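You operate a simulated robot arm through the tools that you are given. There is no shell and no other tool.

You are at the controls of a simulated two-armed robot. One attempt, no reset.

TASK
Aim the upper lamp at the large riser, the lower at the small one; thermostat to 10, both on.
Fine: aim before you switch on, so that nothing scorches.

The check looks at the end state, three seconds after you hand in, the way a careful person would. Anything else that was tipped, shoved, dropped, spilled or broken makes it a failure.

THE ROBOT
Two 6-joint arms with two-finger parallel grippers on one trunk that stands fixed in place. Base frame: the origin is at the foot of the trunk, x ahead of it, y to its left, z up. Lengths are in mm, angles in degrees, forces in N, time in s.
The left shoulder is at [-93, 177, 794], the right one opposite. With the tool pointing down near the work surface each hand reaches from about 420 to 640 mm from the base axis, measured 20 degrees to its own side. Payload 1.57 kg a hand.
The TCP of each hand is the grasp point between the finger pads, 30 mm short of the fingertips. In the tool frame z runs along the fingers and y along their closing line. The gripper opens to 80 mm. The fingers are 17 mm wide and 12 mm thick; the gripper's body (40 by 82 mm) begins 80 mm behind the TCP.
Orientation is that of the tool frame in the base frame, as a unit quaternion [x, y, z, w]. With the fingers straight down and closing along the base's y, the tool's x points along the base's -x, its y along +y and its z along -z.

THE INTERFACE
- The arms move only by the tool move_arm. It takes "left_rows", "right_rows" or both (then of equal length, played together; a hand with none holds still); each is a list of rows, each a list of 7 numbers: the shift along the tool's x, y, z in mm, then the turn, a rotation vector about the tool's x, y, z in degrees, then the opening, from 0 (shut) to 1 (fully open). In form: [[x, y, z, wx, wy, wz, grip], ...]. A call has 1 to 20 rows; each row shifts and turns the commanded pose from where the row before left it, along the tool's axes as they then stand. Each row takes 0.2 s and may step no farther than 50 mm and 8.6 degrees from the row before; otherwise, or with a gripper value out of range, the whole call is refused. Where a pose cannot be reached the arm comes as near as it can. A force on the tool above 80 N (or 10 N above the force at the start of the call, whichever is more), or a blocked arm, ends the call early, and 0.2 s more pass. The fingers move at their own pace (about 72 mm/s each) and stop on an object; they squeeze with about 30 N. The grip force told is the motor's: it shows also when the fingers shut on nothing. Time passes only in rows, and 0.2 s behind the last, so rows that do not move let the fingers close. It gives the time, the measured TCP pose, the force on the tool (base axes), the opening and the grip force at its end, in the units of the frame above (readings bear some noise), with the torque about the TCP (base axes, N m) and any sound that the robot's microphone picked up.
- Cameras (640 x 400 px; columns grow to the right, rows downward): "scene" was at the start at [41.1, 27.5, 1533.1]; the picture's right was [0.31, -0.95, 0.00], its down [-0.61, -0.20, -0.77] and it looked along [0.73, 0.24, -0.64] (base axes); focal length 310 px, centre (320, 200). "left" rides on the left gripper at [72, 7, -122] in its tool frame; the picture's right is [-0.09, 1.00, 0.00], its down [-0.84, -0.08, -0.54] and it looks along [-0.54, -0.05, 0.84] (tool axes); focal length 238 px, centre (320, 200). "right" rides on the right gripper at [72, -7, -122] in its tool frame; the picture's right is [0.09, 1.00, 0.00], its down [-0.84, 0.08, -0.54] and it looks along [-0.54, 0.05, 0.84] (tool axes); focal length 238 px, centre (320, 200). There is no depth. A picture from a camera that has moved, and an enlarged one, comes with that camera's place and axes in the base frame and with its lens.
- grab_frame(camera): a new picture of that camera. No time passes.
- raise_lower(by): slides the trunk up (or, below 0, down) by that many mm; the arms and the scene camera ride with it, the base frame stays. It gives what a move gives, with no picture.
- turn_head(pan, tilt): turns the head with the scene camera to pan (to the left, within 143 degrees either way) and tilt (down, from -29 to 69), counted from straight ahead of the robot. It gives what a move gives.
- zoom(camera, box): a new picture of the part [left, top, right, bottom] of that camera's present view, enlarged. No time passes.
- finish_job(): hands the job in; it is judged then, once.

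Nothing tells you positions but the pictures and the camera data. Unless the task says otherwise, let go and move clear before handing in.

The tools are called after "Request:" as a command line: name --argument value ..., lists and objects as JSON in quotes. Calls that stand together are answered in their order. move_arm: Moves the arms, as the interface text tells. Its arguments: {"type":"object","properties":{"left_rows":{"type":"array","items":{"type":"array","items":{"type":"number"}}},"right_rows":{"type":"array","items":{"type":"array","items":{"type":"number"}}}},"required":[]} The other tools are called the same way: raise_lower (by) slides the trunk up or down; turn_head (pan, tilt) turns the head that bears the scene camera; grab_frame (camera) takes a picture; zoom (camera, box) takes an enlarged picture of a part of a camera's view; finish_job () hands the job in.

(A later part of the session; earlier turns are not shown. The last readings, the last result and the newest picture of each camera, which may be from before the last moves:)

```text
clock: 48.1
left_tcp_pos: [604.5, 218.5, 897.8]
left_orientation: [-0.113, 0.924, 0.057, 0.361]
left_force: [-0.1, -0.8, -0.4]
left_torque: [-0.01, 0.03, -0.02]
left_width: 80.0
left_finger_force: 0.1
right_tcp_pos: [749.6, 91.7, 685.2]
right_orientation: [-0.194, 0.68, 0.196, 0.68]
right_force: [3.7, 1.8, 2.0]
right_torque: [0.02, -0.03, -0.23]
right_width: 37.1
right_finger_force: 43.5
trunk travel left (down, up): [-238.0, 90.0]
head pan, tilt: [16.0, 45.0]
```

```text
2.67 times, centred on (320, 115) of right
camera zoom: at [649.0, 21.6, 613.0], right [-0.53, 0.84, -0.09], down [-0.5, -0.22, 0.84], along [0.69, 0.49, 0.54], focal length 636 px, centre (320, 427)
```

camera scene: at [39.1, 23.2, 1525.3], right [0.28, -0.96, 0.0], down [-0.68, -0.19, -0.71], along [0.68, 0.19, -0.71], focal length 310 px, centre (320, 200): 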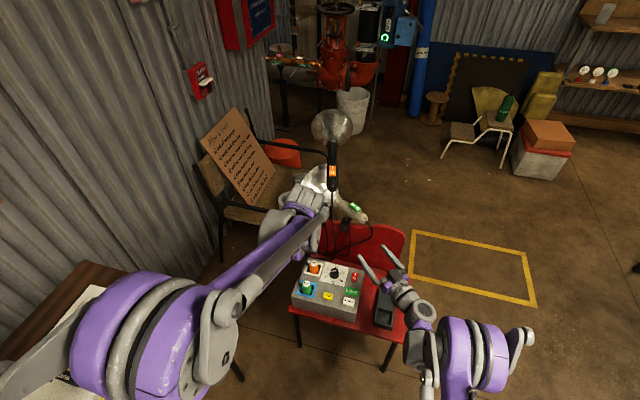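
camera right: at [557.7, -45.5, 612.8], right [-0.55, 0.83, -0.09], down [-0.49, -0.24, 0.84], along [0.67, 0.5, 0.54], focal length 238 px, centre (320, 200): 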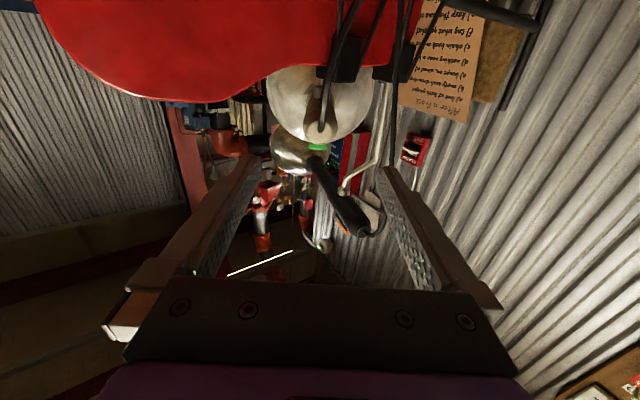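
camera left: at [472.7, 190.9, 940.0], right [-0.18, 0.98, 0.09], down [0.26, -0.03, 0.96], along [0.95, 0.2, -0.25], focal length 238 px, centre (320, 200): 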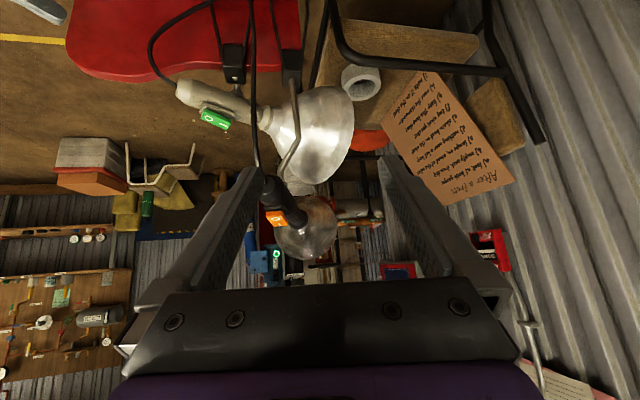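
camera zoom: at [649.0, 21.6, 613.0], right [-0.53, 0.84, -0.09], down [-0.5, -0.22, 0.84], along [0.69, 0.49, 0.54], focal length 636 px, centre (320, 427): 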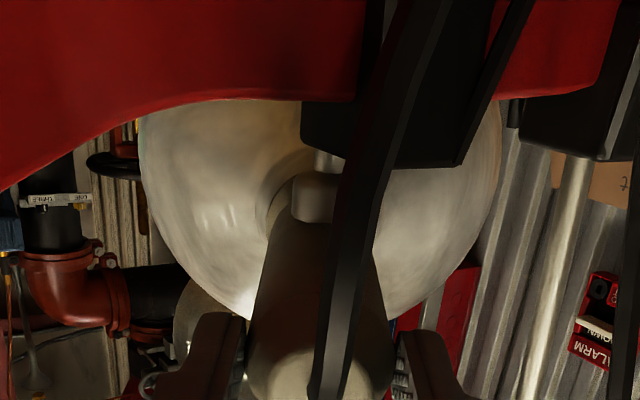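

The lower lamp is now at about 32.0°. I release it and draw the right hand back and up.

Request:
move_arm --right_rows '[[0, 0, 0, 0, 0, 0, 0.45], [0, 0, 0, 0, 0, 0, 0.6], [0, 0, 0, 0, 0, 0, 0.8], [0, 0, 0, 0, 0, 0, 1], [0, 0, -30, 0, 0, 0, 1], [0, 0, -40, 0, 0, 0, 1], [0, 0, -45, 0, 0, 0, 1], [-30, 0, -35, 0, 0, 0, 1], [-30, -15, -30, 0, 8, 0, 1], [-30, -15, -30, 0, 8, 0, 1], [-30, 0, 0, 0, 8, 0, 1], [0, 0, 0, 0, 8, 0, 1]]'

Request:
grab_frame --camera "right"

Request:
grab_frame --camera "scene"

Request:
grab_frame --camera "left"

```text
clock: 50.7
left_tcp_pos: [604.4, 218.0, 897.2]
left_orientation: [-0.114, 0.924, 0.057, 0.359]
left_force: [0.4, -0.3, -0.2]
left_torque: [-0.02, -0.02, 0.0]
left_width: 79.9
left_finger_force: 0.0
right_tcp_pos: [597.7, -38.8, 809.6]
right_orientation: [-0.24, 0.841, 0.135, 0.466]
right_force: [-1.1, -0.2, 0.3]
right_torque: [0.01, -0.03, -0.05]
right_width: 79.9
right_finger_force: 0.0
trunk travel left (down, up): [-238.0, 90.0]
head pan, tilt: [16.0, 45.0]
```

```text
taken
camera right: at [480.0, -120.4, 812.2], right [-0.57, 0.82, -0.08], down [-0.05, 0.05, 1.0], along [0.82, 0.57, 0.01], focal length 238 px, centre (320, 200)
```

right: 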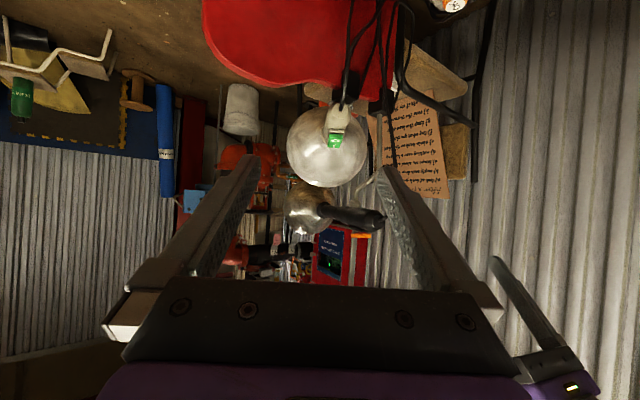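

```text
taken
camera scene: at [38.2, 23.1, 1525.3], right [0.28, -0.96, 0.0], down [-0.68, -0.19, -0.71], along [0.68, 0.19, -0.71], focal length 310 px, centre (320, 200)
```

scene: 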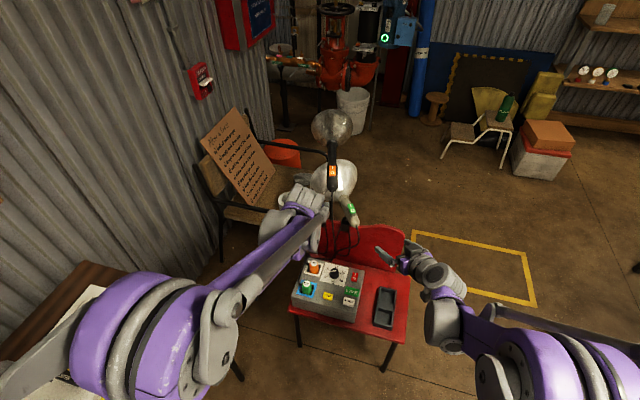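

```text
taken
camera left: at [472.1, 190.8, 940.2], right [-0.18, 0.98, 0.08], down [0.26, -0.03, 0.96], along [0.95, 0.2, -0.25], focal length 238 px, centre (320, 200)
```

left: 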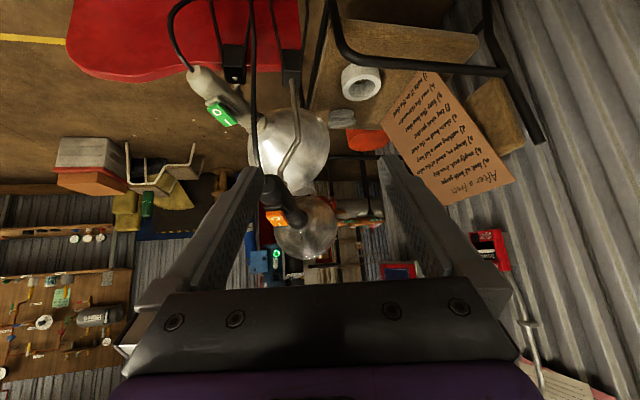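

Both lamps are aimed. Now the thermostat: I tilt the left hand steeply down and bring it over the box for a close look at the dial.

Request:
move_arm --left_rows '[[0, 0, 0, 0, 8.5, 0, 0.62], [0, 0, 0, 0, 8.5, 0, 0.62], [15.7, -12.5, 40, 0, 0, 0, 0.62], [15.7, -12.5, 40, 0, 0, 0, 0.62], [15.7, -12.5, 40, 0, 0, 0, 0.62], [15.7, -12.5, 40, 0, 0, 0, 0.62], [15.7, -12.5, 40, 0, 0, 0, 0.62], [15.7, -12.5, 30, 0, 0, 0, 0.62]]'

Request:
grab_frame --camera "left"

Request:
zoom --camera "left" --box '[240, 60, 400, 160]'

Request:
zoom --camera "scene" --box '[270, 240, 430, 340]'

```text
clock: 52.5
left_tcp_pos: [638.9, 127.8, 645.8]
left_orientation: [-0.127, 0.963, 0.069, 0.228]
left_force: [-1.0, -0.3, 0.5]
left_torque: [0.01, 0.05, -0.01]
left_width: 49.7
left_finger_force: 0.1
left hand out of reach, approached as far as the arm can: row 1, 2
right_tcp_pos: [598.5, -38.6, 807.7]
right_orientation: [-0.241, 0.841, 0.135, 0.466]
right_force: [-0.3, 0.7, -0.4]
right_torque: [0.0, 0.01, -0.02]
right_width: 80.0
right_finger_force: 0.0
trunk travel left (down, up): [-238.0, 90.0]
head pan, tilt: [16.0, 45.0]
```

```text
taken
camera left: at [523.5, 96.2, 722.2], right [-0.19, 0.97, 0.12], down [0.52, 0.0, 0.86], along [0.83, 0.23, -0.5], focal length 238 px, centre (320, 200)
```

left: 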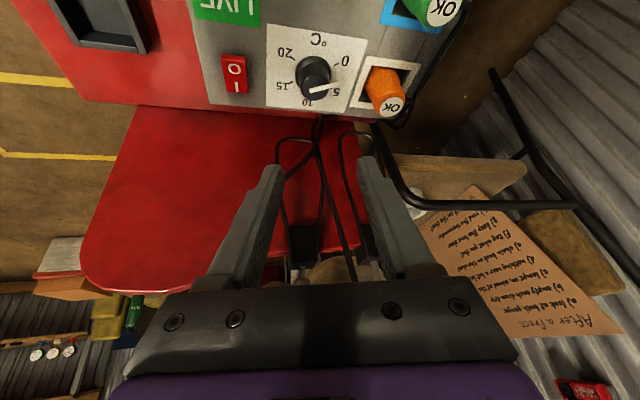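

```text
4.00 times, centred on (320, 110) of left
camera zoom: at [523.5, 96.2, 722.2], right [-0.19, 0.97, 0.12], down [0.52, 0.0, 0.86], along [0.83, 0.23, -0.5], focal length 953 px, centre (320, 560)
```

zoom: 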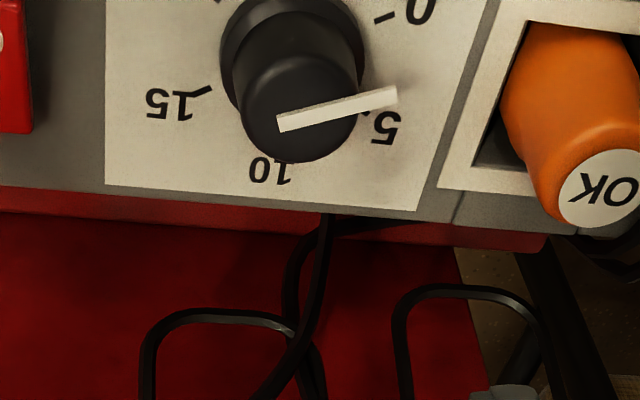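

```text
4.00 times, centred on (350, 290) of scene
camera zoom: at [38.8, 23.1, 1525.3], right [0.28, -0.96, 0.0], down [-0.68, -0.19, -0.71], along [0.68, 0.19, -0.71], focal length 1242 px, centre (200, -160)
```

zoom: 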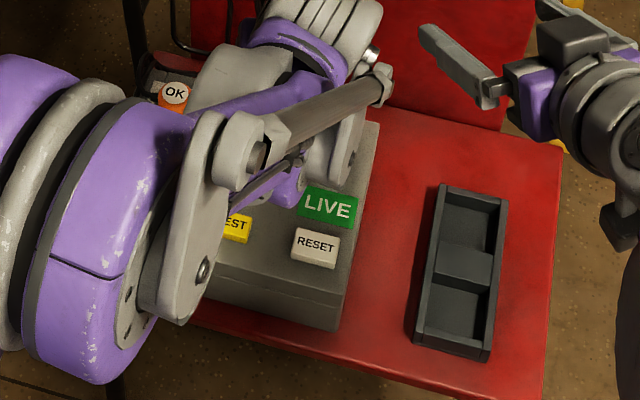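

Request:
move_arm --left_rows '[[0, 0, 0, 0, 0, -4.65, 0.62], [0, 0, 0, 0, 0, -4.65, 0.62], [0, 0, 0, -2.6, 0, -5.0, 0.62], [5, 1.4, 34.5, 0, 0, 0, 0.62], [5, 1.3, 34.5, 0, 0, 0, 0.62]]'

Request:
grab_frame --camera "left"

Request:
zoom --camera "left" --box '[240, 60, 400, 160]'

Request:
grab_frame --camera "right"

```text
clock: 53.7
left_tcp_pos: [656.6, 142.6, 579.2]
left_orientation: [-0.252, 0.938, 0.062, 0.231]
left_force: [0.9, 0.6, -0.8]
left_torque: [-0.03, 0.01, -0.01]
left_width: 49.6
left_finger_force: 0.1
right_tcp_pos: [597.8, -38.0, 807.5]
right_orientation: [-0.241, 0.841, 0.135, 0.465]
right_force: [0.8, 0.3, 0.1]
right_torque: [0.0, -0.01, 0.03]
right_width: 79.7
right_finger_force: 0.0
trunk travel left (down, up): [-238.0, 90.0]
head pan, tilt: [16.0, 45.0]
```

```text
taken
camera left: at [550.0, 88.1, 656.2], right [-0.43, 0.9, 0.04], down [0.46, 0.18, 0.87], along [0.78, 0.39, -0.5], focal length 238 px, centre (320, 200)
```

left: 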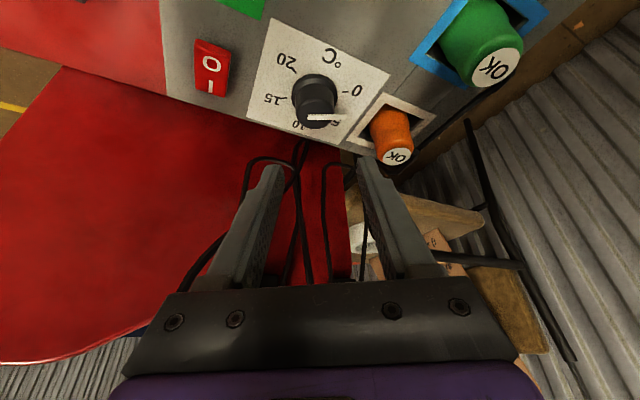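

```text
4.00 times, centred on (320, 110) of left
camera zoom: at [550.0, 88.1, 656.2], right [-0.43, 0.9, 0.04], down [0.46, 0.18, 0.87], along [0.78, 0.39, -0.5], focal length 953 px, centre (320, 560)
```

zoom: 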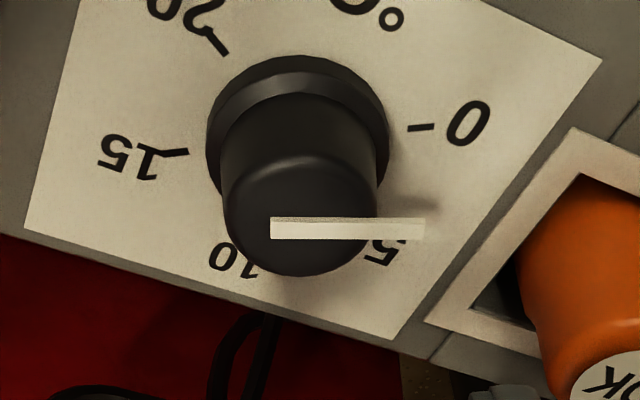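

```text
taken
camera right: at [480.5, -120.3, 811.5], right [-0.57, 0.82, -0.08], down [-0.05, 0.05, 1.0], along [0.82, 0.57, 0.01], focal length 238 px, centre (320, 200)
```

right: 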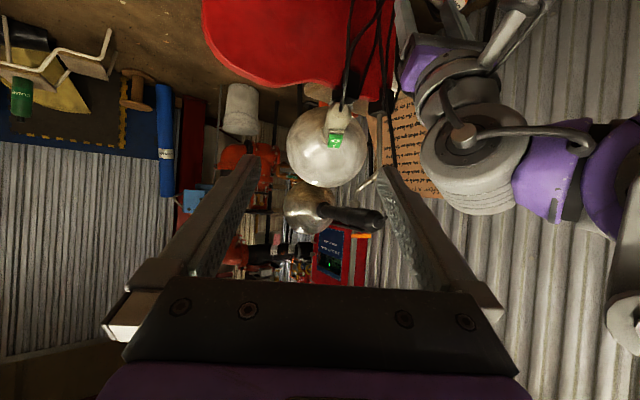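

I can read the dial precisely: 0 at +120°, 10 straight away from me (0°), 20 at -120°, pointer at about 114° (≈0.6). The pointer overhangs the knob, so fingers must grip across it; I rotate the hand at hover to test the reachable yaw range.

Request:
move_arm --left_rows '[[0, 1.18, 0, 3.56, 0, 6.8, 0.62], [0, 1.18, 0, 3.56, 0, 6.8, 0.62], [0, 1.18, 0, 3.56, 0, 6.8, 0.62], [0, 1.18, 0, 3.56, 0, 6.8, 0.62], [0, 1.18, 0, 3.56, 0, 6.8, 0.62], [0, 1.18, 0, 3.56, 0, 6.8, 0.62]]'

Request:
zoom --camera "left" --box '[220, 60, 412, 180]'

Request:
grab_frame --camera "scene"

```text
clock: 55.1
left_tcp_pos: [644.7, 76.5, 581.0]
left_orientation: [0.081, 0.961, 0.073, 0.254]
left_force: [0.2, -0.4, -0.3]
left_torque: [-0.01, -0.01, 0.0]
left_width: 49.3
left_finger_force: 0.1
left hand out of reach, approached as far as the arm can: row 2, 3, 4, 5, 6
right_tcp_pos: [597.8, -39.2, 808.6]
right_orientation: [-0.241, 0.841, 0.135, 0.465]
right_force: [0.0, 0.3, -0.1]
right_torque: [-0.01, 0.01, 0.03]
right_width: 80.0
right_finger_force: 0.1
trunk travel left (down, up): [-238.0, 90.0]
head pan, tilt: [16.0, 45.0]
```

```text
3.33 times, centred on (316, 120) of left
camera zoom: at [524.1, 85.6, 654.8], right [0.2, 0.95, 0.23], down [0.44, -0.29, 0.85], along [0.88, -0.07, -0.48], focal length 794 px, centre (333, 467)
```

zoom: 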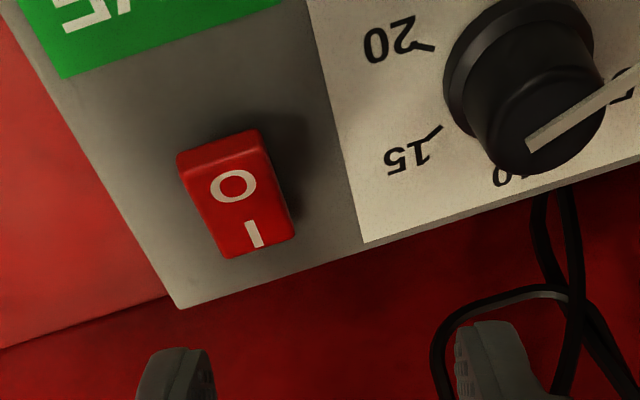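

```text
taken
camera scene: at [38.4, 23.5, 1525.3], right [0.28, -0.96, 0.0], down [-0.68, -0.19, -0.71], along [0.68, 0.19, -0.71], focal length 310 px, centre (320, 200)
```

scene: 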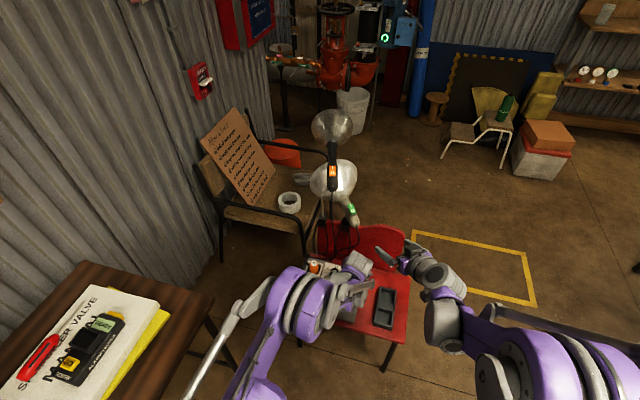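

The arm hits a wrist limit when swinging the yaw there, so gripping the knob is awkward. Since the pointer bar overhangs the knob, I'll instead push it round with closed fingertips using plain translations; first I position behind its left side.

Request:
move_arm --left_rows '[[20.4, 38.8, 9, 0, 0, 0, 0.3], [20.4, 38.8, 9, 0, 0, 0, 0], [0, 0, 0, 0, 0, 0, 0], [0, 0, 0, 0, 0, 0, 0]]'

Request:
grab_frame --camera "left"

Request:
zoom --camera "left" --box '[240, 80, 400, 180]'

```text
clock: 56.1
left_tcp_pos: [622.8, 112.1, 563.8]
left_orientation: [0.062, 0.961, 0.081, 0.256]
left_force: [-0.4, -0.2, -0.2]
left_torque: [0.01, 0.03, -0.02]
left_width: 0.1
left_finger_force: 21.5
left hand out of reach, approached as far as the arm can: row 1, 2
right_tcp_pos: [597.9, -38.8, 808.2]
right_orientation: [-0.242, 0.841, 0.136, 0.465]
right_force: [-0.6, -0.3, 0.0]
right_torque: [-0.04, -0.03, 0.02]
right_width: 79.9
right_finger_force: 0.0
trunk travel left (down, up): [-238.0, 90.0]
head pan, tilt: [16.0, 45.0]
```

```text
taken
camera left: at [500.8, 115.1, 635.0], right [0.16, 0.96, 0.23], down [0.44, -0.28, 0.85], along [0.88, -0.03, -0.47], focal length 238 px, centre (320, 200)
```

left: 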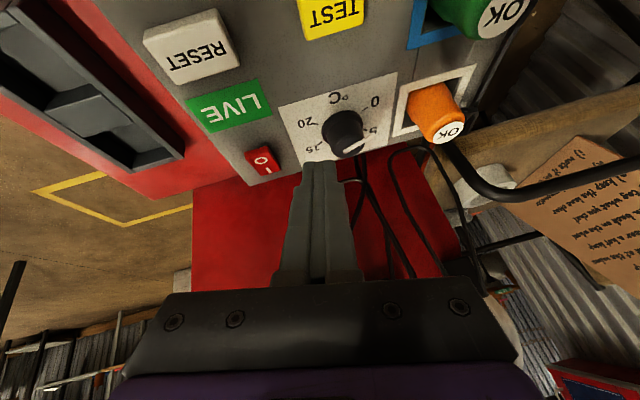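

```text
4.00 times, centred on (320, 130) of left
camera zoom: at [500.8, 115.1, 635.0], right [0.16, 0.96, 0.23], down [0.44, -0.28, 0.85], along [0.88, -0.03, -0.47], focal length 953 px, centre (320, 480)
```

zoom: 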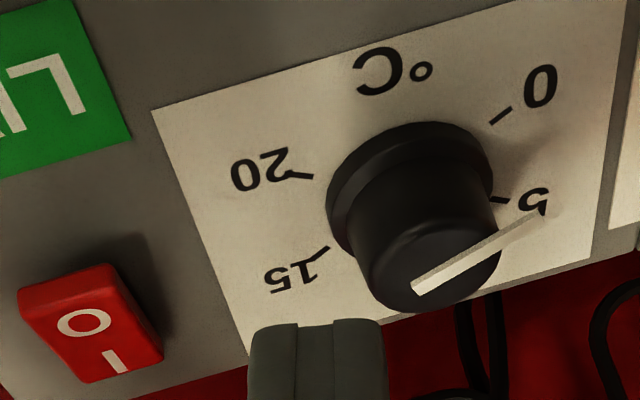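

The left hand can't translate leftwards in this wrist posture. I'll lift clear and restore a cleaner tool-down posture before approaching the dial again.

Request:
move_arm --left_rows '[[-11, 14, -37, 0, 0, 0, 0], [-11, 14, -37, 0, 0, 0, 0], [-11, 14, -37, 0, 0, 0, 0], [-11, 14, -37, 0, 0, 0, 0], [-11, 14, -37, 0, 0, 0, 0]]'

Request:
grab_frame --camera "scene"

```text
clock: 57.3
left_tcp_pos: [572.7, 104.9, 763.8]
left_orientation: [0.075, 0.961, 0.076, 0.255]
left_force: [-0.7, -0.4, 0.1]
left_torque: [-0.01, -0.01, 0.01]
left_width: 0.0
left_finger_force: 21.5
left hand out of reach, approached as far as the arm can: row 1, 2, 3, 4, 5
right_tcp_pos: [596.7, -37.9, 808.1]
right_orientation: [-0.24, 0.84, 0.134, 0.467]
right_force: [0.7, -0.2, 0.1]
right_torque: [0.0, 0.05, 0.02]
right_width: 80.1
right_finger_force: 0.1
trunk travel left (down, up): [-238.0, 90.0]
head pan, tilt: [16.0, 45.0]
```

```text
taken
camera scene: at [37.3, 23.2, 1525.3], right [0.28, -0.96, 0.0], down [-0.68, -0.19, -0.71], along [0.68, 0.19, -0.71], focal length 310 px, centre (320, 200)
```

scene: 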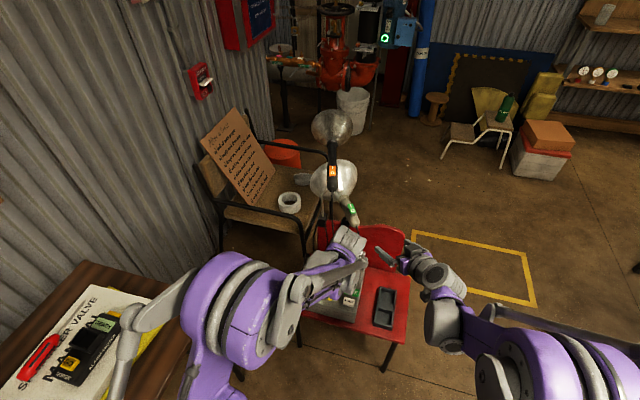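

Request:
move_arm --left_rows '[[0, 0, 0, 0, 0, -7, 0], [0, 0, 0, 0, 0, -7, 0], [0, 0, 0, 0, 0, -7, 0], [-10, 10, 0, 0, -8, 0, 0], [-10, 15, 0, 0, -8, 0, 0], [-10, 15, 5, 0, -8, 0, 0], [-15, 15, 10, 0, -8, 0, 0], [-20, 15, 15, 0, -8, 0, 0], [-20, 0, 15, 0, -8, 0, 0]]'

Request:
grab_frame --camera "scene"

```text
clock: 59.3
left_tcp_pos: [649.4, 189.9, 808.0]
left_orientation: [-0.077, 0.769, 0.063, 0.632]
left_force: [0.2, 0.3, -0.3]
left_torque: [0.03, -0.02, 0.0]
left_width: 0.1
left_finger_force: 21.2
right_tcp_pos: [596.4, -39.1, 807.5]
right_orientation: [-0.241, 0.841, 0.135, 0.466]
right_force: [-0.6, -1.0, -0.7]
right_torque: [0.03, -0.02, 0.01]
right_width: 80.1
right_finger_force: 0.0
trunk travel left (down, up): [-238.0, 90.0]
head pan, tilt: [16.0, 45.0]
```

```text
taken
camera scene: at [38.8, 23.1, 1525.3], right [0.28, -0.96, 0.0], down [-0.68, -0.19, -0.71], along [0.68, 0.19, -0.71], focal length 310 px, centre (320, 200)
```

scene: 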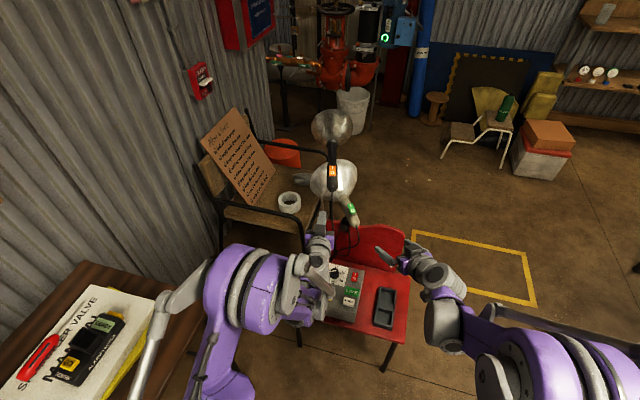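

Request:
move_arm --left_rows '[[0, 0, -5, 7.36, 0, 1.46, 0], [0, 0, -5, 7.36, 0, 1.46, 0], [0, 0, -5, 7.36, 0, 1.46, 0], [0, 0, 0, 7.36, 0, 1.46, 0], [0, 0, 0, 7.36, 0, 1.46, 0]]'

Request:
move_arm --left_rows '[[0, 0, 0, 0, 8, 0, 0], [0, 0, 0, 0, 8, 0, 0], [0, 0, 0, 0, 8, 0, 0], [0, 0, 0, 0, 8, 0, 0], [0, 0, 0, 0, 8, 0, 0], [0, 0, 0, 0, 8, 0, 0], [0, 0, 0, 0, 4, 0, 0]]'

```text
clock: 60.5
left_tcp_pos: [637.1, 191.2, 817.7]
left_orientation: [0.153, 0.754, -0.106, 0.63]
left_force: [-0.1, 0.5, 0.4]
left_torque: [0.05, 0.0, 0.0]
left_width: 0.1
left_finger_force: 21.5
left hand out of reach, approached as far as the arm can: row 2
right_tcp_pos: [596.9, -38.0, 808.1]
right_orientation: [-0.242, 0.841, 0.135, 0.466]
right_force: [-0.1, 0.1, 0.1]
right_torque: [0.01, 0.0, -0.03]
right_width: 80.1
right_finger_force: 0.1
trunk travel left (down, up): [-238.0, 90.0]
head pan, tilt: [16.0, 45.0]
```

```text
clock: 62.1
left_tcp_pos: [636.9, 190.8, 818.4]
left_orientation: [0.183, 0.954, -0.027, 0.236]
left_force: [-0.3, -0.4, 0.3]
left_torque: [-0.02, -0.02, 0.0]
left_width: 0.3
left_finger_force: 21.0
right_tcp_pos: [596.4, -38.8, 807.5]
right_orientation: [-0.242, 0.841, 0.136, 0.465]
right_force: [-0.8, -0.5, -0.6]
right_torque: [0.01, 0.01, 0.01]
right_width: 80.2
right_finger_force: 0.1
trunk travel left (down, up): [-238.0, 90.0]
head pan, tilt: [16.0, 45.0]
```

That unwound the wrist: tool now tilted 27° at yaw -17° with no limits flagged. I go to hover over the knob with the fingers open to 50 mm, closing line across the pointer.

Request:
move_arm --left_rows '[[13.5, -6.75, 38.4, 0, 0, 0, 0.62], [13.5, -6.75, 38.4, 0, 0, 0, 0.62], [13.5, -6.75, 38.4, 0, 0, 0, 0.62], [13.5, -6.75, 38.4, 0, 0, 0, 0.62], [13.5, -6.75, 38.4, 0, 0, 0, 0.62], [13.5, -6.75, 38.4, 0, 0, 0, 0.62]]'

Request:
zoom --camera "left" --box '[220, 60, 412, 180]'

Request:
grab_frame --camera "scene"

```text
clock: 63.5
left_tcp_pos: [659.3, 149.0, 574.3]
left_orientation: [0.183, 0.954, -0.028, 0.236]
left_force: [-0.4, -0.1, -0.7]
left_torque: [-0.01, -0.03, 0.01]
left_width: 49.9
left_finger_force: 0.1
right_tcp_pos: [597.8, -38.6, 807.2]
right_orientation: [-0.24, 0.84, 0.135, 0.467]
right_force: [0.2, 0.1, 0.3]
right_torque: [-0.01, -0.02, 0.0]
right_width: 79.6
right_finger_force: 0.0
trunk travel left (down, up): [-238.0, 90.0]
head pan, tilt: [16.0, 45.0]
```

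```text
3.33 times, centred on (316, 120) of left
camera zoom: at [549.2, 197.0, 650.3], right [0.44, 0.9, 0.08], down [0.42, -0.28, 0.86], along [0.8, -0.35, -0.5], focal length 794 px, centre (333, 467)
```

zoom: 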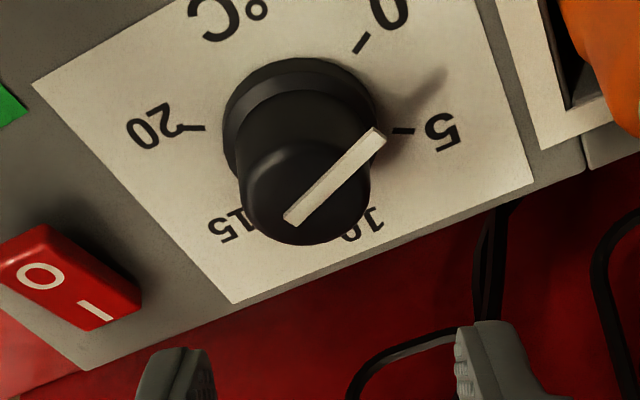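

```text
taken
camera scene: at [38.9, 23.3, 1525.3], right [0.28, -0.96, 0.0], down [-0.68, -0.19, -0.71], along [0.68, 0.19, -0.71], focal length 310 px, centre (320, 200)
```

scene: 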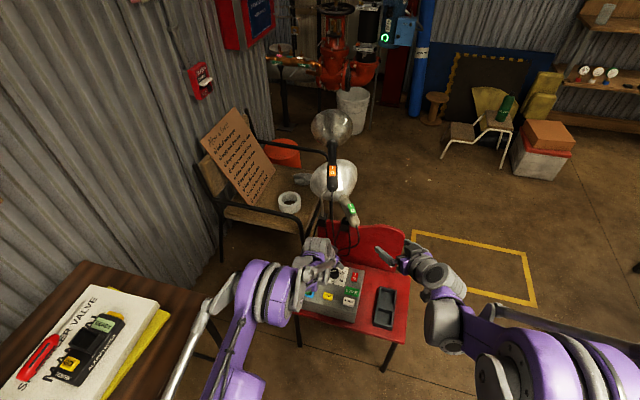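

The knob sits at about (665,147), pointer well away from the finger line. I descend around it and close gently.

Request:
move_arm --left_rows '[[10, -0.9, 16, 0, 0, 0, 0.62], [10, -0.9, 16, 0, 0, 0, 0.62], [10, -0.9, 15.7, 0, 0, 0, 0.62]]'

Request:
zoom --camera "left" --box '[240, 100, 400, 200]'

Request:
zoom --camera "scene" --box '[290, 240, 386, 300]'

```text
clock: 64.3
left_tcp_pos: [653.2, 149.8, 518.4]
left_orientation: [0.183, 0.954, -0.028, 0.236]
left_force: [-0.1, -0.8, -0.5]
left_torque: [0.01, -0.01, -0.01]
left_width: 49.6
left_finger_force: 0.1
right_tcp_pos: [597.2, -38.3, 807.5]
right_orientation: [-0.24, 0.841, 0.135, 0.466]
right_force: [-0.6, -0.9, -0.2]
right_torque: [0.0, 0.04, 0.0]
right_width: 80.2
right_finger_force: 0.1
trunk travel left (down, up): [-238.0, 90.0]
head pan, tilt: [16.0, 45.0]
```

```text
4.00 times, centred on (320, 150) of left
camera zoom: at [544.0, 197.1, 594.3], right [0.44, 0.9, 0.08], down [0.42, -0.28, 0.86], along [0.8, -0.35, -0.5], focal length 953 px, centre (320, 400)
```

zoom: 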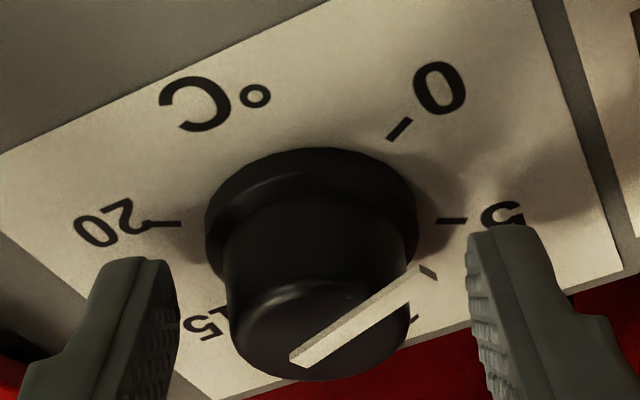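

```text
6.67 times, centred on (338, 270) of scene
camera zoom: at [38.7, 23.3, 1525.3], right [0.28, -0.96, 0.0], down [-0.68, -0.19, -0.71], along [0.68, 0.19, -0.71], focal length 2069 px, centre (200, -267)
```

zoom: 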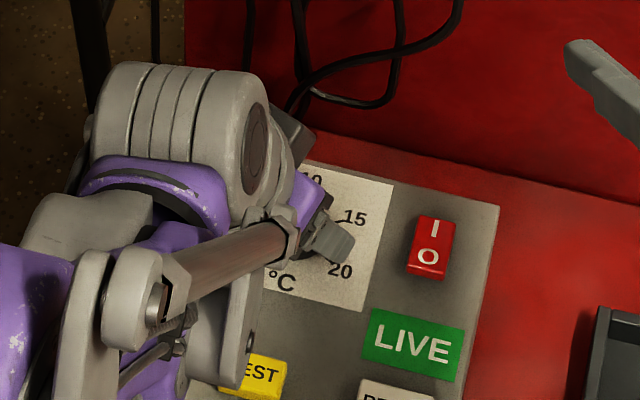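

Request:
move_arm --left_rows '[[0, 0, 0, 0, 0, 0, 0.45], [0, 0, 0, 0, 0, 0, 0.3], [0, 0, 0, 0, 0, 0, 0.25], [0, 0, 0, 0, 0, 0, 0.25]]'

Request:
zoom --camera "left" --box '[240, 100, 400, 200]'

```text
clock: 65.3
left_tcp_pos: [653.1, 146.9, 518.5]
left_orientation: [0.183, 0.954, -0.028, 0.237]
left_force: [-5.6, -5.8, -4.1]
left_torque: [-0.22, -0.02, -0.07]
left_width: 33.7
left_finger_force: 41.8
right_tcp_pos: [597.2, -39.1, 807.6]
right_orientation: [-0.241, 0.841, 0.135, 0.466]
right_force: [0.0, 0.0, 0.0]
right_torque: [0.0, 0.0, -0.01]
right_width: 80.2
right_finger_force: 0.0
trunk travel left (down, up): [-238.0, 90.0]
head pan, tilt: [16.0, 45.0]
```

```text
4.00 times, centred on (320, 150) of left
camera zoom: at [543.6, 196.4, 594.5], right [0.44, 0.9, 0.07], down [0.42, -0.28, 0.86], along [0.8, -0.35, -0.5], focal length 953 px, centre (320, 400)
```

zoom: 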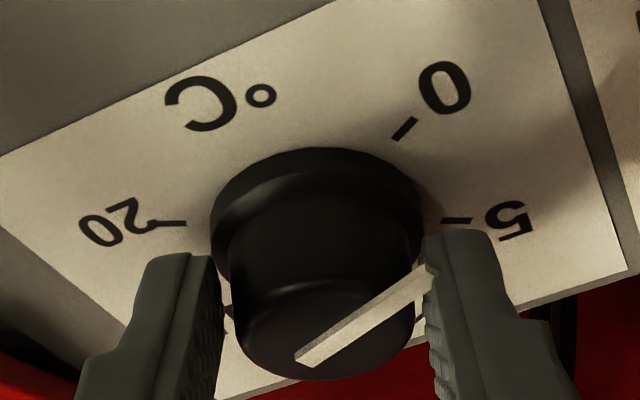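

The left finger is catching the pointer's tip. I'll open, turn the hand another 14° clockwise, and re-grip so only the knob body is held.

Request:
move_arm --left_rows '[[0, 0, 0, 0, 0, 0, 0.62], [0, 2, 0, 0, 0, 0, 0.62], [0, 1.2, 0, 3.2, -0.2, 6.2, 0.62], [0, 1.2, 0, 3.2, -0.2, 6.2, 0.62], [0, 0, 0, 0, 0, 0, 0.62]]'

Request:
zoom --camera "left" --box '[240, 100, 400, 200]'

```text
clock: 66.5
left_tcp_pos: [654.7, 153.2, 519.9]
left_orientation: [0.299, 0.924, -0.057, 0.23]
left_force: [-0.1, 0.0, 0.0]
left_torque: [0.02, 0.03, -0.02]
left_width: 49.8
left_finger_force: 0.1
right_tcp_pos: [598.4, -38.2, 806.7]
right_orientation: [-0.24, 0.841, 0.135, 0.467]
right_force: [-0.1, 0.4, -0.6]
right_torque: [-0.01, 0.0, -0.01]
right_width: 80.0
right_finger_force: 0.1
trunk travel left (down, up): [-238.0, 90.0]
head pan, tilt: [16.0, 45.0]
```

```text
4.00 times, centred on (320, 150) of left
camera zoom: at [560.3, 225.7, 595.4], right [0.64, 0.76, 0.08], down [0.34, -0.37, 0.86], along [0.69, -0.53, -0.5], focal length 953 px, centre (320, 400)
```

zoom: 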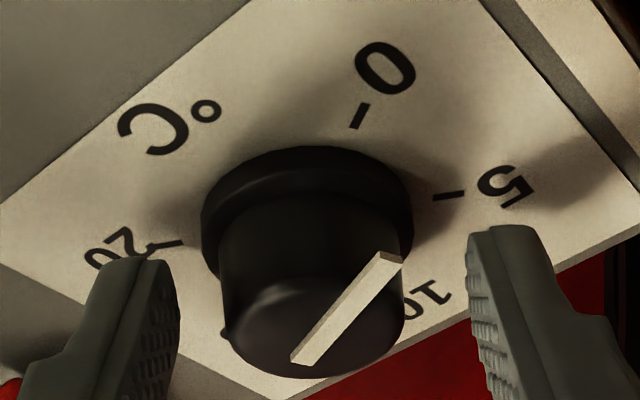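

Request:
move_arm --left_rows '[[0, 0, 0, 0, 0, 0, 0.45], [0, 0, 0, 0, 0, 0, 0.3], [0, 0, 0, 0, 0, 0, 0.25], [0, 0, 0, 0, 0, 0, 0.25]]'

Request:
zoom --camera "left" --box '[240, 100, 400, 200]'

```text
clock: 67.5
left_tcp_pos: [655.2, 151.3, 519.2]
left_orientation: [0.298, 0.925, -0.056, 0.23]
left_force: [-12.8, -11.2, -3.1]
left_torque: [-0.28, 0.43, -0.22]
left_width: 33.9
left_finger_force: 41.3
right_tcp_pos: [597.1, -38.2, 807.9]
right_orientation: [-0.241, 0.84, 0.135, 0.466]
right_force: [0.0, 0.8, -0.2]
right_torque: [-0.01, -0.01, -0.05]
right_width: 80.2
right_finger_force: 0.0
trunk travel left (down, up): [-238.0, 90.0]
head pan, tilt: [16.0, 45.0]
```

```text
4.00 times, centred on (320, 150) of left
camera zoom: at [559.7, 224.4, 595.4], right [0.64, 0.76, 0.07], down [0.34, -0.37, 0.86], along [0.69, -0.53, -0.5], focal length 953 px, centre (320, 400)
```

zoom: 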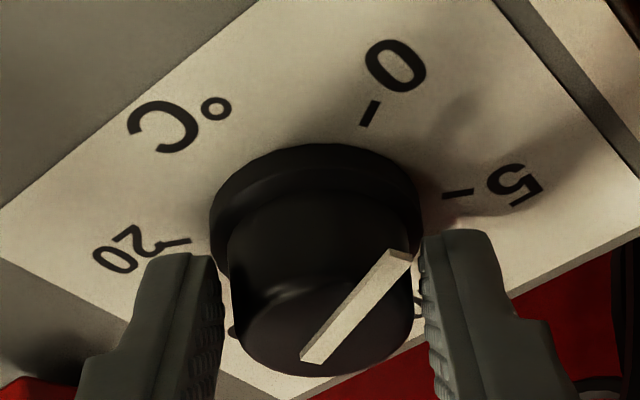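

Request:
move_arm --left_rows '[[0, 0.3, 0, 3.22, -0.22, 6.2, 0.2], [0, 1.0, 0, 3.22, -0.22, 6.2, 0.2], [0, 1.33, 0, 3.22, -0.22, 6.2, 0.2]]'

Request:
zoom --camera "left" --box '[240, 100, 400, 200]'

```text
clock: 68.3
left_tcp_pos: [657.7, 154.9, 518.9]
left_orientation: [0.462, 0.855, -0.097, 0.217]
left_force: [-2.7, -4.1, -8.6]
left_torque: [-0.2, -0.04, -0.04]
left_width: 33.8
left_finger_force: 41.6
right_tcp_pos: [598.0, -39.0, 806.8]
right_orientation: [-0.241, 0.841, 0.135, 0.465]
right_force: [0.1, 0.5, 0.3]
right_torque: [-0.02, -0.02, 0.03]
right_width: 79.7
right_finger_force: 0.0
trunk travel left (down, up): [-238.0, 90.0]
head pan, tilt: [16.0, 45.0]
```

```text
4.00 times, centred on (320, 150) of left
camera zoom: at [594.7, 256.9, 595.8], right [0.87, 0.48, 0.08], down [0.18, -0.47, 0.86], along [0.45, -0.74, -0.5], focal length 953 px, centre (320, 400)
```

zoom: 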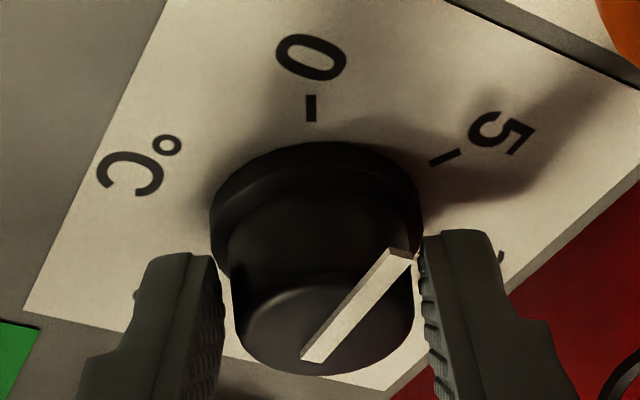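

Request:
move_arm --left_rows '[[0, 1.33, 0, 3.22, -0.22, 6.2, 0.2], [0, 1.33, 0, 3.22, -0.22, 6.2, 0.2], [0, 1.33, 0, 3.22, -0.22, 6.2, 0.2]]'

Request:
zoom --camera "left" --box '[240, 100, 400, 200]'

```text
clock: 69.1
left_tcp_pos: [652.5, 157.9, 527.1]
left_orientation: [0.606, 0.759, -0.131, 0.198]
left_force: [30.3, 12.8, -2.9]
left_torque: [0.14, -0.77, 0.59]
left_width: 45.5
left_finger_force: 16.5
left hand out of reach, approached as far as the arm can: row 3
right_tcp_pos: [598.4, -39.1, 806.9]
right_orientation: [-0.241, 0.841, 0.135, 0.466]
right_force: [0.4, -0.2, 0.1]
right_torque: [-0.02, 0.01, 0.0]
right_width: 80.0
right_finger_force: 0.1
trunk travel left (down, up): [-238.0, 90.0]
head pan, tilt: [16.0, 45.0]
```

```text
4.00 times, centred on (320, 150) of left
camera zoom: at [629.5, 275.9, 604.4], right [0.99, 0.15, 0.08], down [0.0, -0.51, 0.86], along [0.17, -0.85, -0.5], focal length 953 px, centre (320, 400)
```

zoom: 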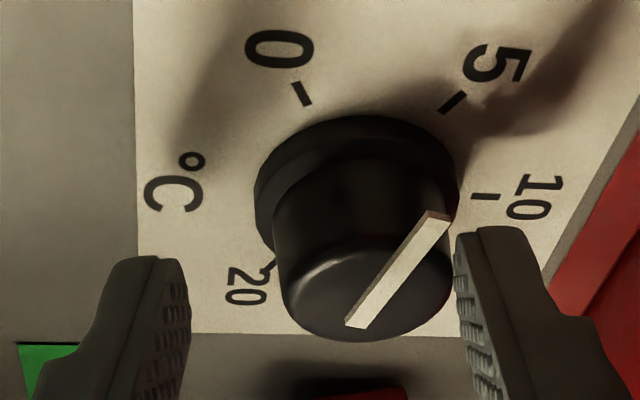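

The knob turned to about 4.3 before the wrist limit. I open, lift clear, swing the hand back and take a second grip.

Request:
move_arm --left_rows '[[0, 0, 0, 0, 0, 0, 0.7], [0, 0, 0, 0, 0, 0, 0.7], [-9.2, 0.8, -17.7, 0, 0, 0, 0.7], [-9.2, 0.8, -17.7, 0, 0, 0, 0.7], [-9.2, 0.8, -17.7, 0, 0, 0, 0.7]]'

Request:
move_arm --left_rows '[[0, -1.2, 0, -3.4, 0.2, -6.6, 0.7], [0, -1.2, 0, -3.4, 0.2, -6.6, 0.7], [0, -1.2, 0, -3.4, 0.2, -6.6, 0.7], [0, -1.2, 0, -3.4, 0.2, -6.6, 0.7], [0, -1.2, 0, -3.4, 0.2, -6.6, 0.7], [0, -1.2, 0, -3.4, 0.2, -6.6, 0.7], [0, -1.2, 0, -3.4, 0.2, -6.6, 0.7], [0, -1.2, 0, -3.4, 0.2, -6.6, 0.7]]'

Request:
zoom --camera "left" --box '[220, 60, 412, 180]'

```text
clock: 70.3
left_tcp_pos: [650.3, 153.7, 588.1]
left_orientation: [0.609, 0.757, -0.135, 0.195]
left_force: [0.9, 0.8, 0.9]
left_torque: [0.0, 0.0, 0.0]
left_width: 56.1
left_finger_force: 0.1
right_tcp_pos: [597.1, -39.8, 807.1]
right_orientation: [-0.242, 0.84, 0.136, 0.466]
right_force: [-0.3, 0.6, 0.0]
right_torque: [0.03, 0.01, -0.01]
right_width: 80.1
right_finger_force: 0.0
trunk travel left (down, up): [-238.0, 90.0]
head pan, tilt: [16.0, 45.0]
```

```text
clock: 72.1
left_tcp_pos: [643.3, 148.8, 586.8]
left_orientation: [0.152, 0.959, -0.023, 0.238]
left_force: [0.6, 0.8, 0.0]
left_torque: [0.0, -0.03, 0.01]
left_width: 55.9
left_finger_force: 0.0
right_tcp_pos: [597.9, -39.4, 808.0]
right_orientation: [-0.241, 0.84, 0.136, 0.466]
right_force: [-0.2, 0.0, -0.6]
right_torque: [0.0, 0.06, 0.02]
right_width: 80.1
right_finger_force: 0.1
trunk travel left (down, up): [-238.0, 90.0]
head pan, tilt: [16.0, 45.0]
```

```text
3.33 times, centred on (316, 120) of left
camera zoom: at [530.1, 189.6, 663.3], right [0.38, 0.92, 0.07], down [0.44, -0.24, 0.87], along [0.82, -0.3, -0.49], focal length 794 px, centre (333, 467)
```

zoom: 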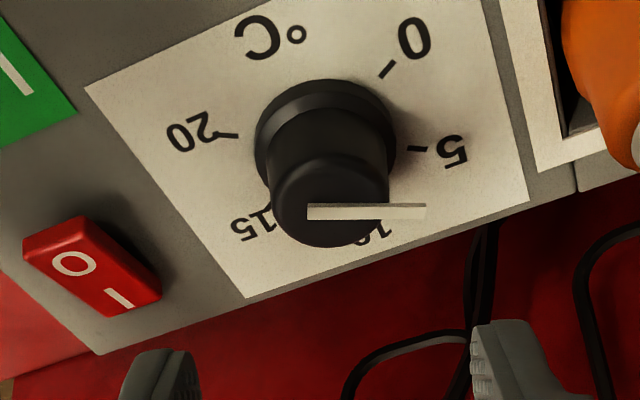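

Request:
move_arm --left_rows '[[0, 0, 0, 0, 0, -8, 0.7], [0, 0, 0, 0, 0, -8, 0.7], [0, 0, 0, 0, 0, -8, 0.7], [0, 0, 0, 0, 0, -8, 0.7], [0, 0, 0, 0, 0, -6, 0.7]]'

Request:
zoom --camera "left" --box '[220, 60, 412, 180]'

```text
clock: 73.3
left_tcp_pos: [642.6, 147.9, 586.5]
left_orientation: [-0.169, 0.956, -0.1, 0.217]
left_force: [0.4, -0.7, 0.8]
left_torque: [0.01, 0.01, 0.0]
left_width: 56.1
left_finger_force: 0.0
right_tcp_pos: [596.7, -38.5, 807.4]
right_orientation: [-0.241, 0.84, 0.135, 0.466]
right_force: [0.0, -0.4, 0.1]
right_torque: [-0.01, 0.02, 0.0]
right_width: 80.0
right_finger_force: 0.0
trunk travel left (down, up): [-238.0, 90.0]
head pan, tilt: [16.0, 45.0]
```

```text
3.33 times, centred on (316, 120) of left
camera zoom: at [525.9, 143.5, 666.9], right [-0.2, 0.95, -0.23], down [0.49, 0.3, 0.82], along [0.85, 0.05, -0.52], focal length 794 px, centre (333, 467)
```

zoom: 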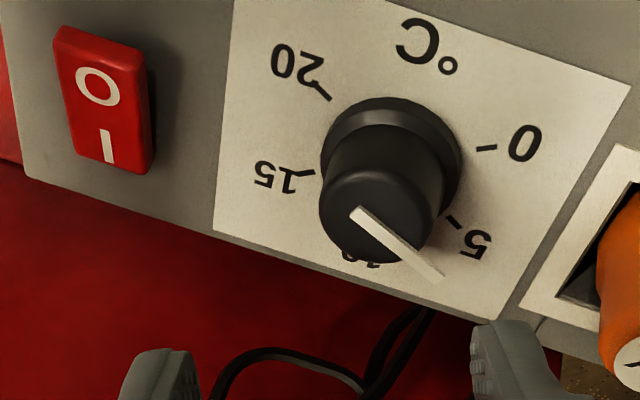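

Request:
move_arm --left_rows '[[0, 0, 0, -2.67, -1.85, -6.2, 0.7], [0, 0, 0, -2.67, -1.85, -6.2, 0.7], [0, 0, 0, -2.67, -1.85, -6.2, 0.7]]'

Request:
move_arm --left_rows '[[0, 0, 0, -2.67, -1.85, -6.2, 0.7], [0, 0, 0, 0, 0, 5, 0.7]]'

```text
clock: 74.1
left_tcp_pos: [644.0, 149.9, 586.3]
left_orientation: [-0.34, 0.909, -0.059, 0.232]
left_force: [-0.4, -0.5, -0.5]
left_torque: [-0.03, -0.01, -0.03]
left_width: 56.2
left_finger_force: 0.0
right_tcp_pos: [597.5, -39.1, 809.1]
right_orientation: [-0.241, 0.84, 0.136, 0.466]
right_force: [0.3, 0.1, 0.1]
right_torque: [-0.01, 0.0, 0.0]
right_width: 80.0
right_finger_force: 0.0
trunk travel left (down, up): [-238.0, 90.0]
head pan, tilt: [16.0, 45.0]
```

```text
clock: 74.7
left_tcp_pos: [642.2, 149.5, 586.6]
left_orientation: [-0.355, 0.904, -0.033, 0.237]
left_force: [-0.5, -0.3, 0.2]
left_torque: [-0.01, 0.03, -0.01]
left_width: 56.1
left_finger_force: 0.0
right_tcp_pos: [598.8, -38.1, 806.9]
right_orientation: [-0.242, 0.84, 0.136, 0.465]
right_force: [-0.2, -0.3, 0.0]
right_torque: [-0.02, 0.02, -0.03]
right_width: 80.4
right_finger_force: 0.0
trunk travel left (down, up): [-238.0, 90.0]
head pan, tilt: [16.0, 45.0]
```

Request:
move_arm --left_rows '[[0, 0, 0, 0, 0, 8, 0.7], [0, 0, 0, 0, 0, 8, 0.7], [0, 0, 0, 0, 0, 8, 0.7], [0, 0, 0, -2.9, 0, -5.6, 0.7], [0, 0, 0, -2.9, 0, -5.6, 0.7]]'

Request:
zoom --camera "left" --box '[220, 60, 412, 180]'

```text
clock: 75.9
left_tcp_pos: [642.9, 149.6, 586.6]
left_orientation: [-0.264, 0.936, 0.042, 0.23]
left_force: [0.2, 1.0, 0.8]
left_torque: [-0.01, 0.0, -0.01]
left_width: 56.2
left_finger_force: 0.0
right_tcp_pos: [597.8, -39.0, 807.3]
right_orientation: [-0.242, 0.84, 0.136, 0.466]
right_force: [0.5, 0.3, 0.8]
right_torque: [-0.01, 0.0, -0.05]
right_width: 80.0
right_finger_force: 0.0
trunk travel left (down, up): [-238.0, 90.0]
head pan, tilt: [16.0, 45.0]
```

```text
3.33 times, centred on (316, 120) of left
camera zoom: at [536.5, 97.0, 664.0], right [-0.44, 0.9, 0.0], down [0.45, 0.22, 0.87], along [0.78, 0.38, -0.5], focal length 794 px, centre (333, 467)
```

zoom: 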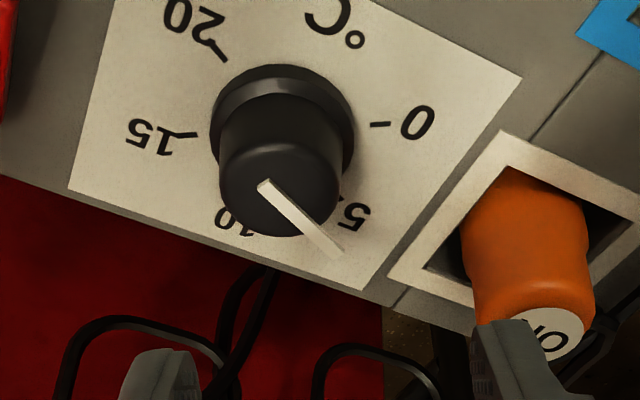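

Request:
move_arm --left_rows '[[0, -10, 5, 0, 0, 0, 0.6], [8.4, 0, 19.7, 0, 0, 0, 0.6], [8.4, 0, 19.7, 0, 0, 0, 0.6]]'

Request:
zoom --camera "left" --box '[220, 80, 412, 200]'

```text
clock: 76.7
left_tcp_pos: [655.4, 141.5, 540.5]
left_orientation: [-0.264, 0.936, 0.041, 0.231]
left_force: [0.2, 0.2, 0.6]
left_torque: [0.02, 0.0, -0.02]
left_width: 48.3
left_finger_force: 0.1
right_tcp_pos: [597.8, -38.0, 807.4]
right_orientation: [-0.241, 0.841, 0.135, 0.466]
right_force: [-0.4, -0.1, 0.5]
right_torque: [-0.02, 0.0, -0.03]
right_width: 79.8
right_finger_force: 0.0
trunk travel left (down, up): [-238.0, 90.0]
head pan, tilt: [16.0, 45.0]
```

```text
3.33 times, centred on (316, 140) of left
camera zoom: at [548.6, 88.8, 617.0], right [-0.44, 0.9, 0.0], down [0.45, 0.22, 0.87], along [0.78, 0.38, -0.5], focal length 794 px, centre (333, 400)
```

zoom: 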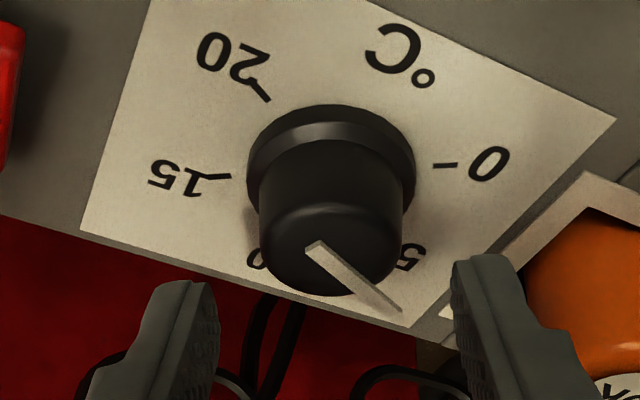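

Request:
move_arm --left_rows '[[4.2, 0, 9.8, 0, 0, 0, 0.6], [4.2, 0, 9.8, 0, 0, 0, 0.6], [0, 0, 0, 0, 0, 0, 0.4], [0, 0, 0, 0, 0, 0, 0.25], [0, 0, 0, 0, 0, 0, 0.25], [0, 0, 0, 0, 0, 0, 0.25]]'

Request:
zoom --camera "left" --box '[240, 100, 400, 200]'

```text
clock: 78.1
left_tcp_pos: [656.4, 140.6, 517.6]
left_orientation: [-0.263, 0.936, 0.041, 0.231]
left_force: [-0.6, 0.8, -3.1]
left_torque: [0.18, -0.23, 0.05]
left_width: 34.0
left_finger_force: 41.8
right_tcp_pos: [596.7, -38.1, 807.6]
right_orientation: [-0.241, 0.841, 0.135, 0.466]
right_force: [0.9, 0.0, -0.2]
right_torque: [-0.02, 0.01, 0.01]
right_width: 80.1
right_finger_force: 0.0
trunk travel left (down, up): [-238.0, 90.0]
head pan, tilt: [16.0, 45.0]
```

```text
4.00 times, centred on (320, 150) of left
camera zoom: at [549.2, 89.2, 596.0], right [-0.44, 0.9, 0.0], down [0.45, 0.22, 0.87], along [0.78, 0.38, -0.5], focal length 953 px, centre (320, 400)
```

zoom: 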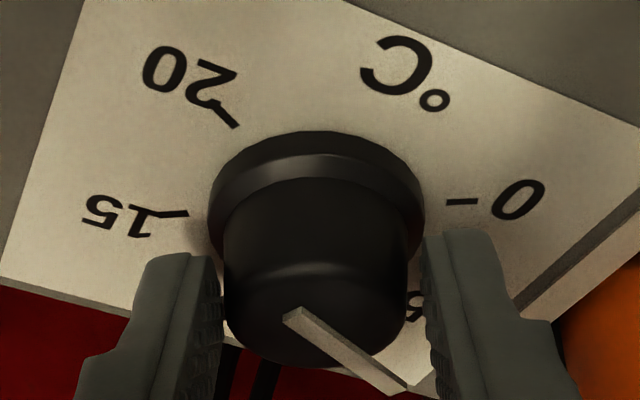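

Request:
move_arm --left_rows '[[0, 1.29, 0, 3.17, 0.3, 6.24, 0.2], [0, 1.29, 0, 3.17, 0.3, 6.24, 0.2], [0, 1.29, 0, 3.17, 0.3, 6.24, 0.2], [0, 1.29, 0, 3.17, 0.3, 6.24, 0.2]]'

Request:
zoom --camera "left" --box '[240, 100, 400, 200]'

```text
clock: 79.1
left_tcp_pos: [655.4, 146.0, 519.0]
left_orientation: [-0.03, 0.971, -0.015, 0.236]
left_force: [12.0, 4.7, 11.0]
left_torque: [0.26, 0.15, 0.04]
left_width: 34.1
left_finger_force: 41.6
right_tcp_pos: [596.6, -37.7, 807.6]
right_orientation: [-0.241, 0.84, 0.135, 0.466]
right_force: [-0.3, -0.4, 0.2]
right_torque: [-0.02, 0.04, -0.02]
right_width: 80.3
right_finger_force: 0.0
trunk travel left (down, up): [-238.0, 90.0]
head pan, tilt: [16.0, 45.0]
```

```text
4.00 times, centred on (320, 150) of left
camera zoom: at [535.9, 150.6, 595.9], right [0.03, 1.0, 0.0], down [0.5, -0.02, 0.87], along [0.87, -0.03, -0.5], focal length 953 px, centre (320, 400)
```

zoom: 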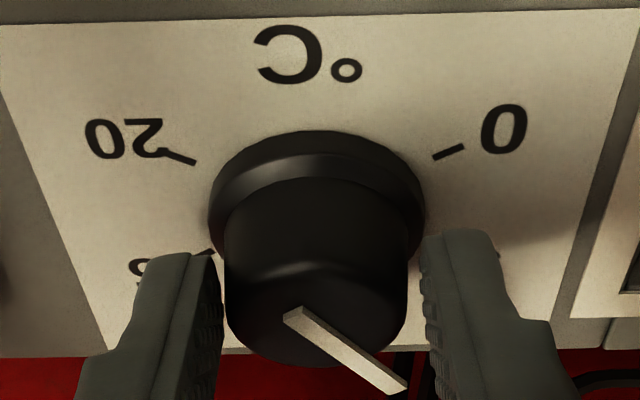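

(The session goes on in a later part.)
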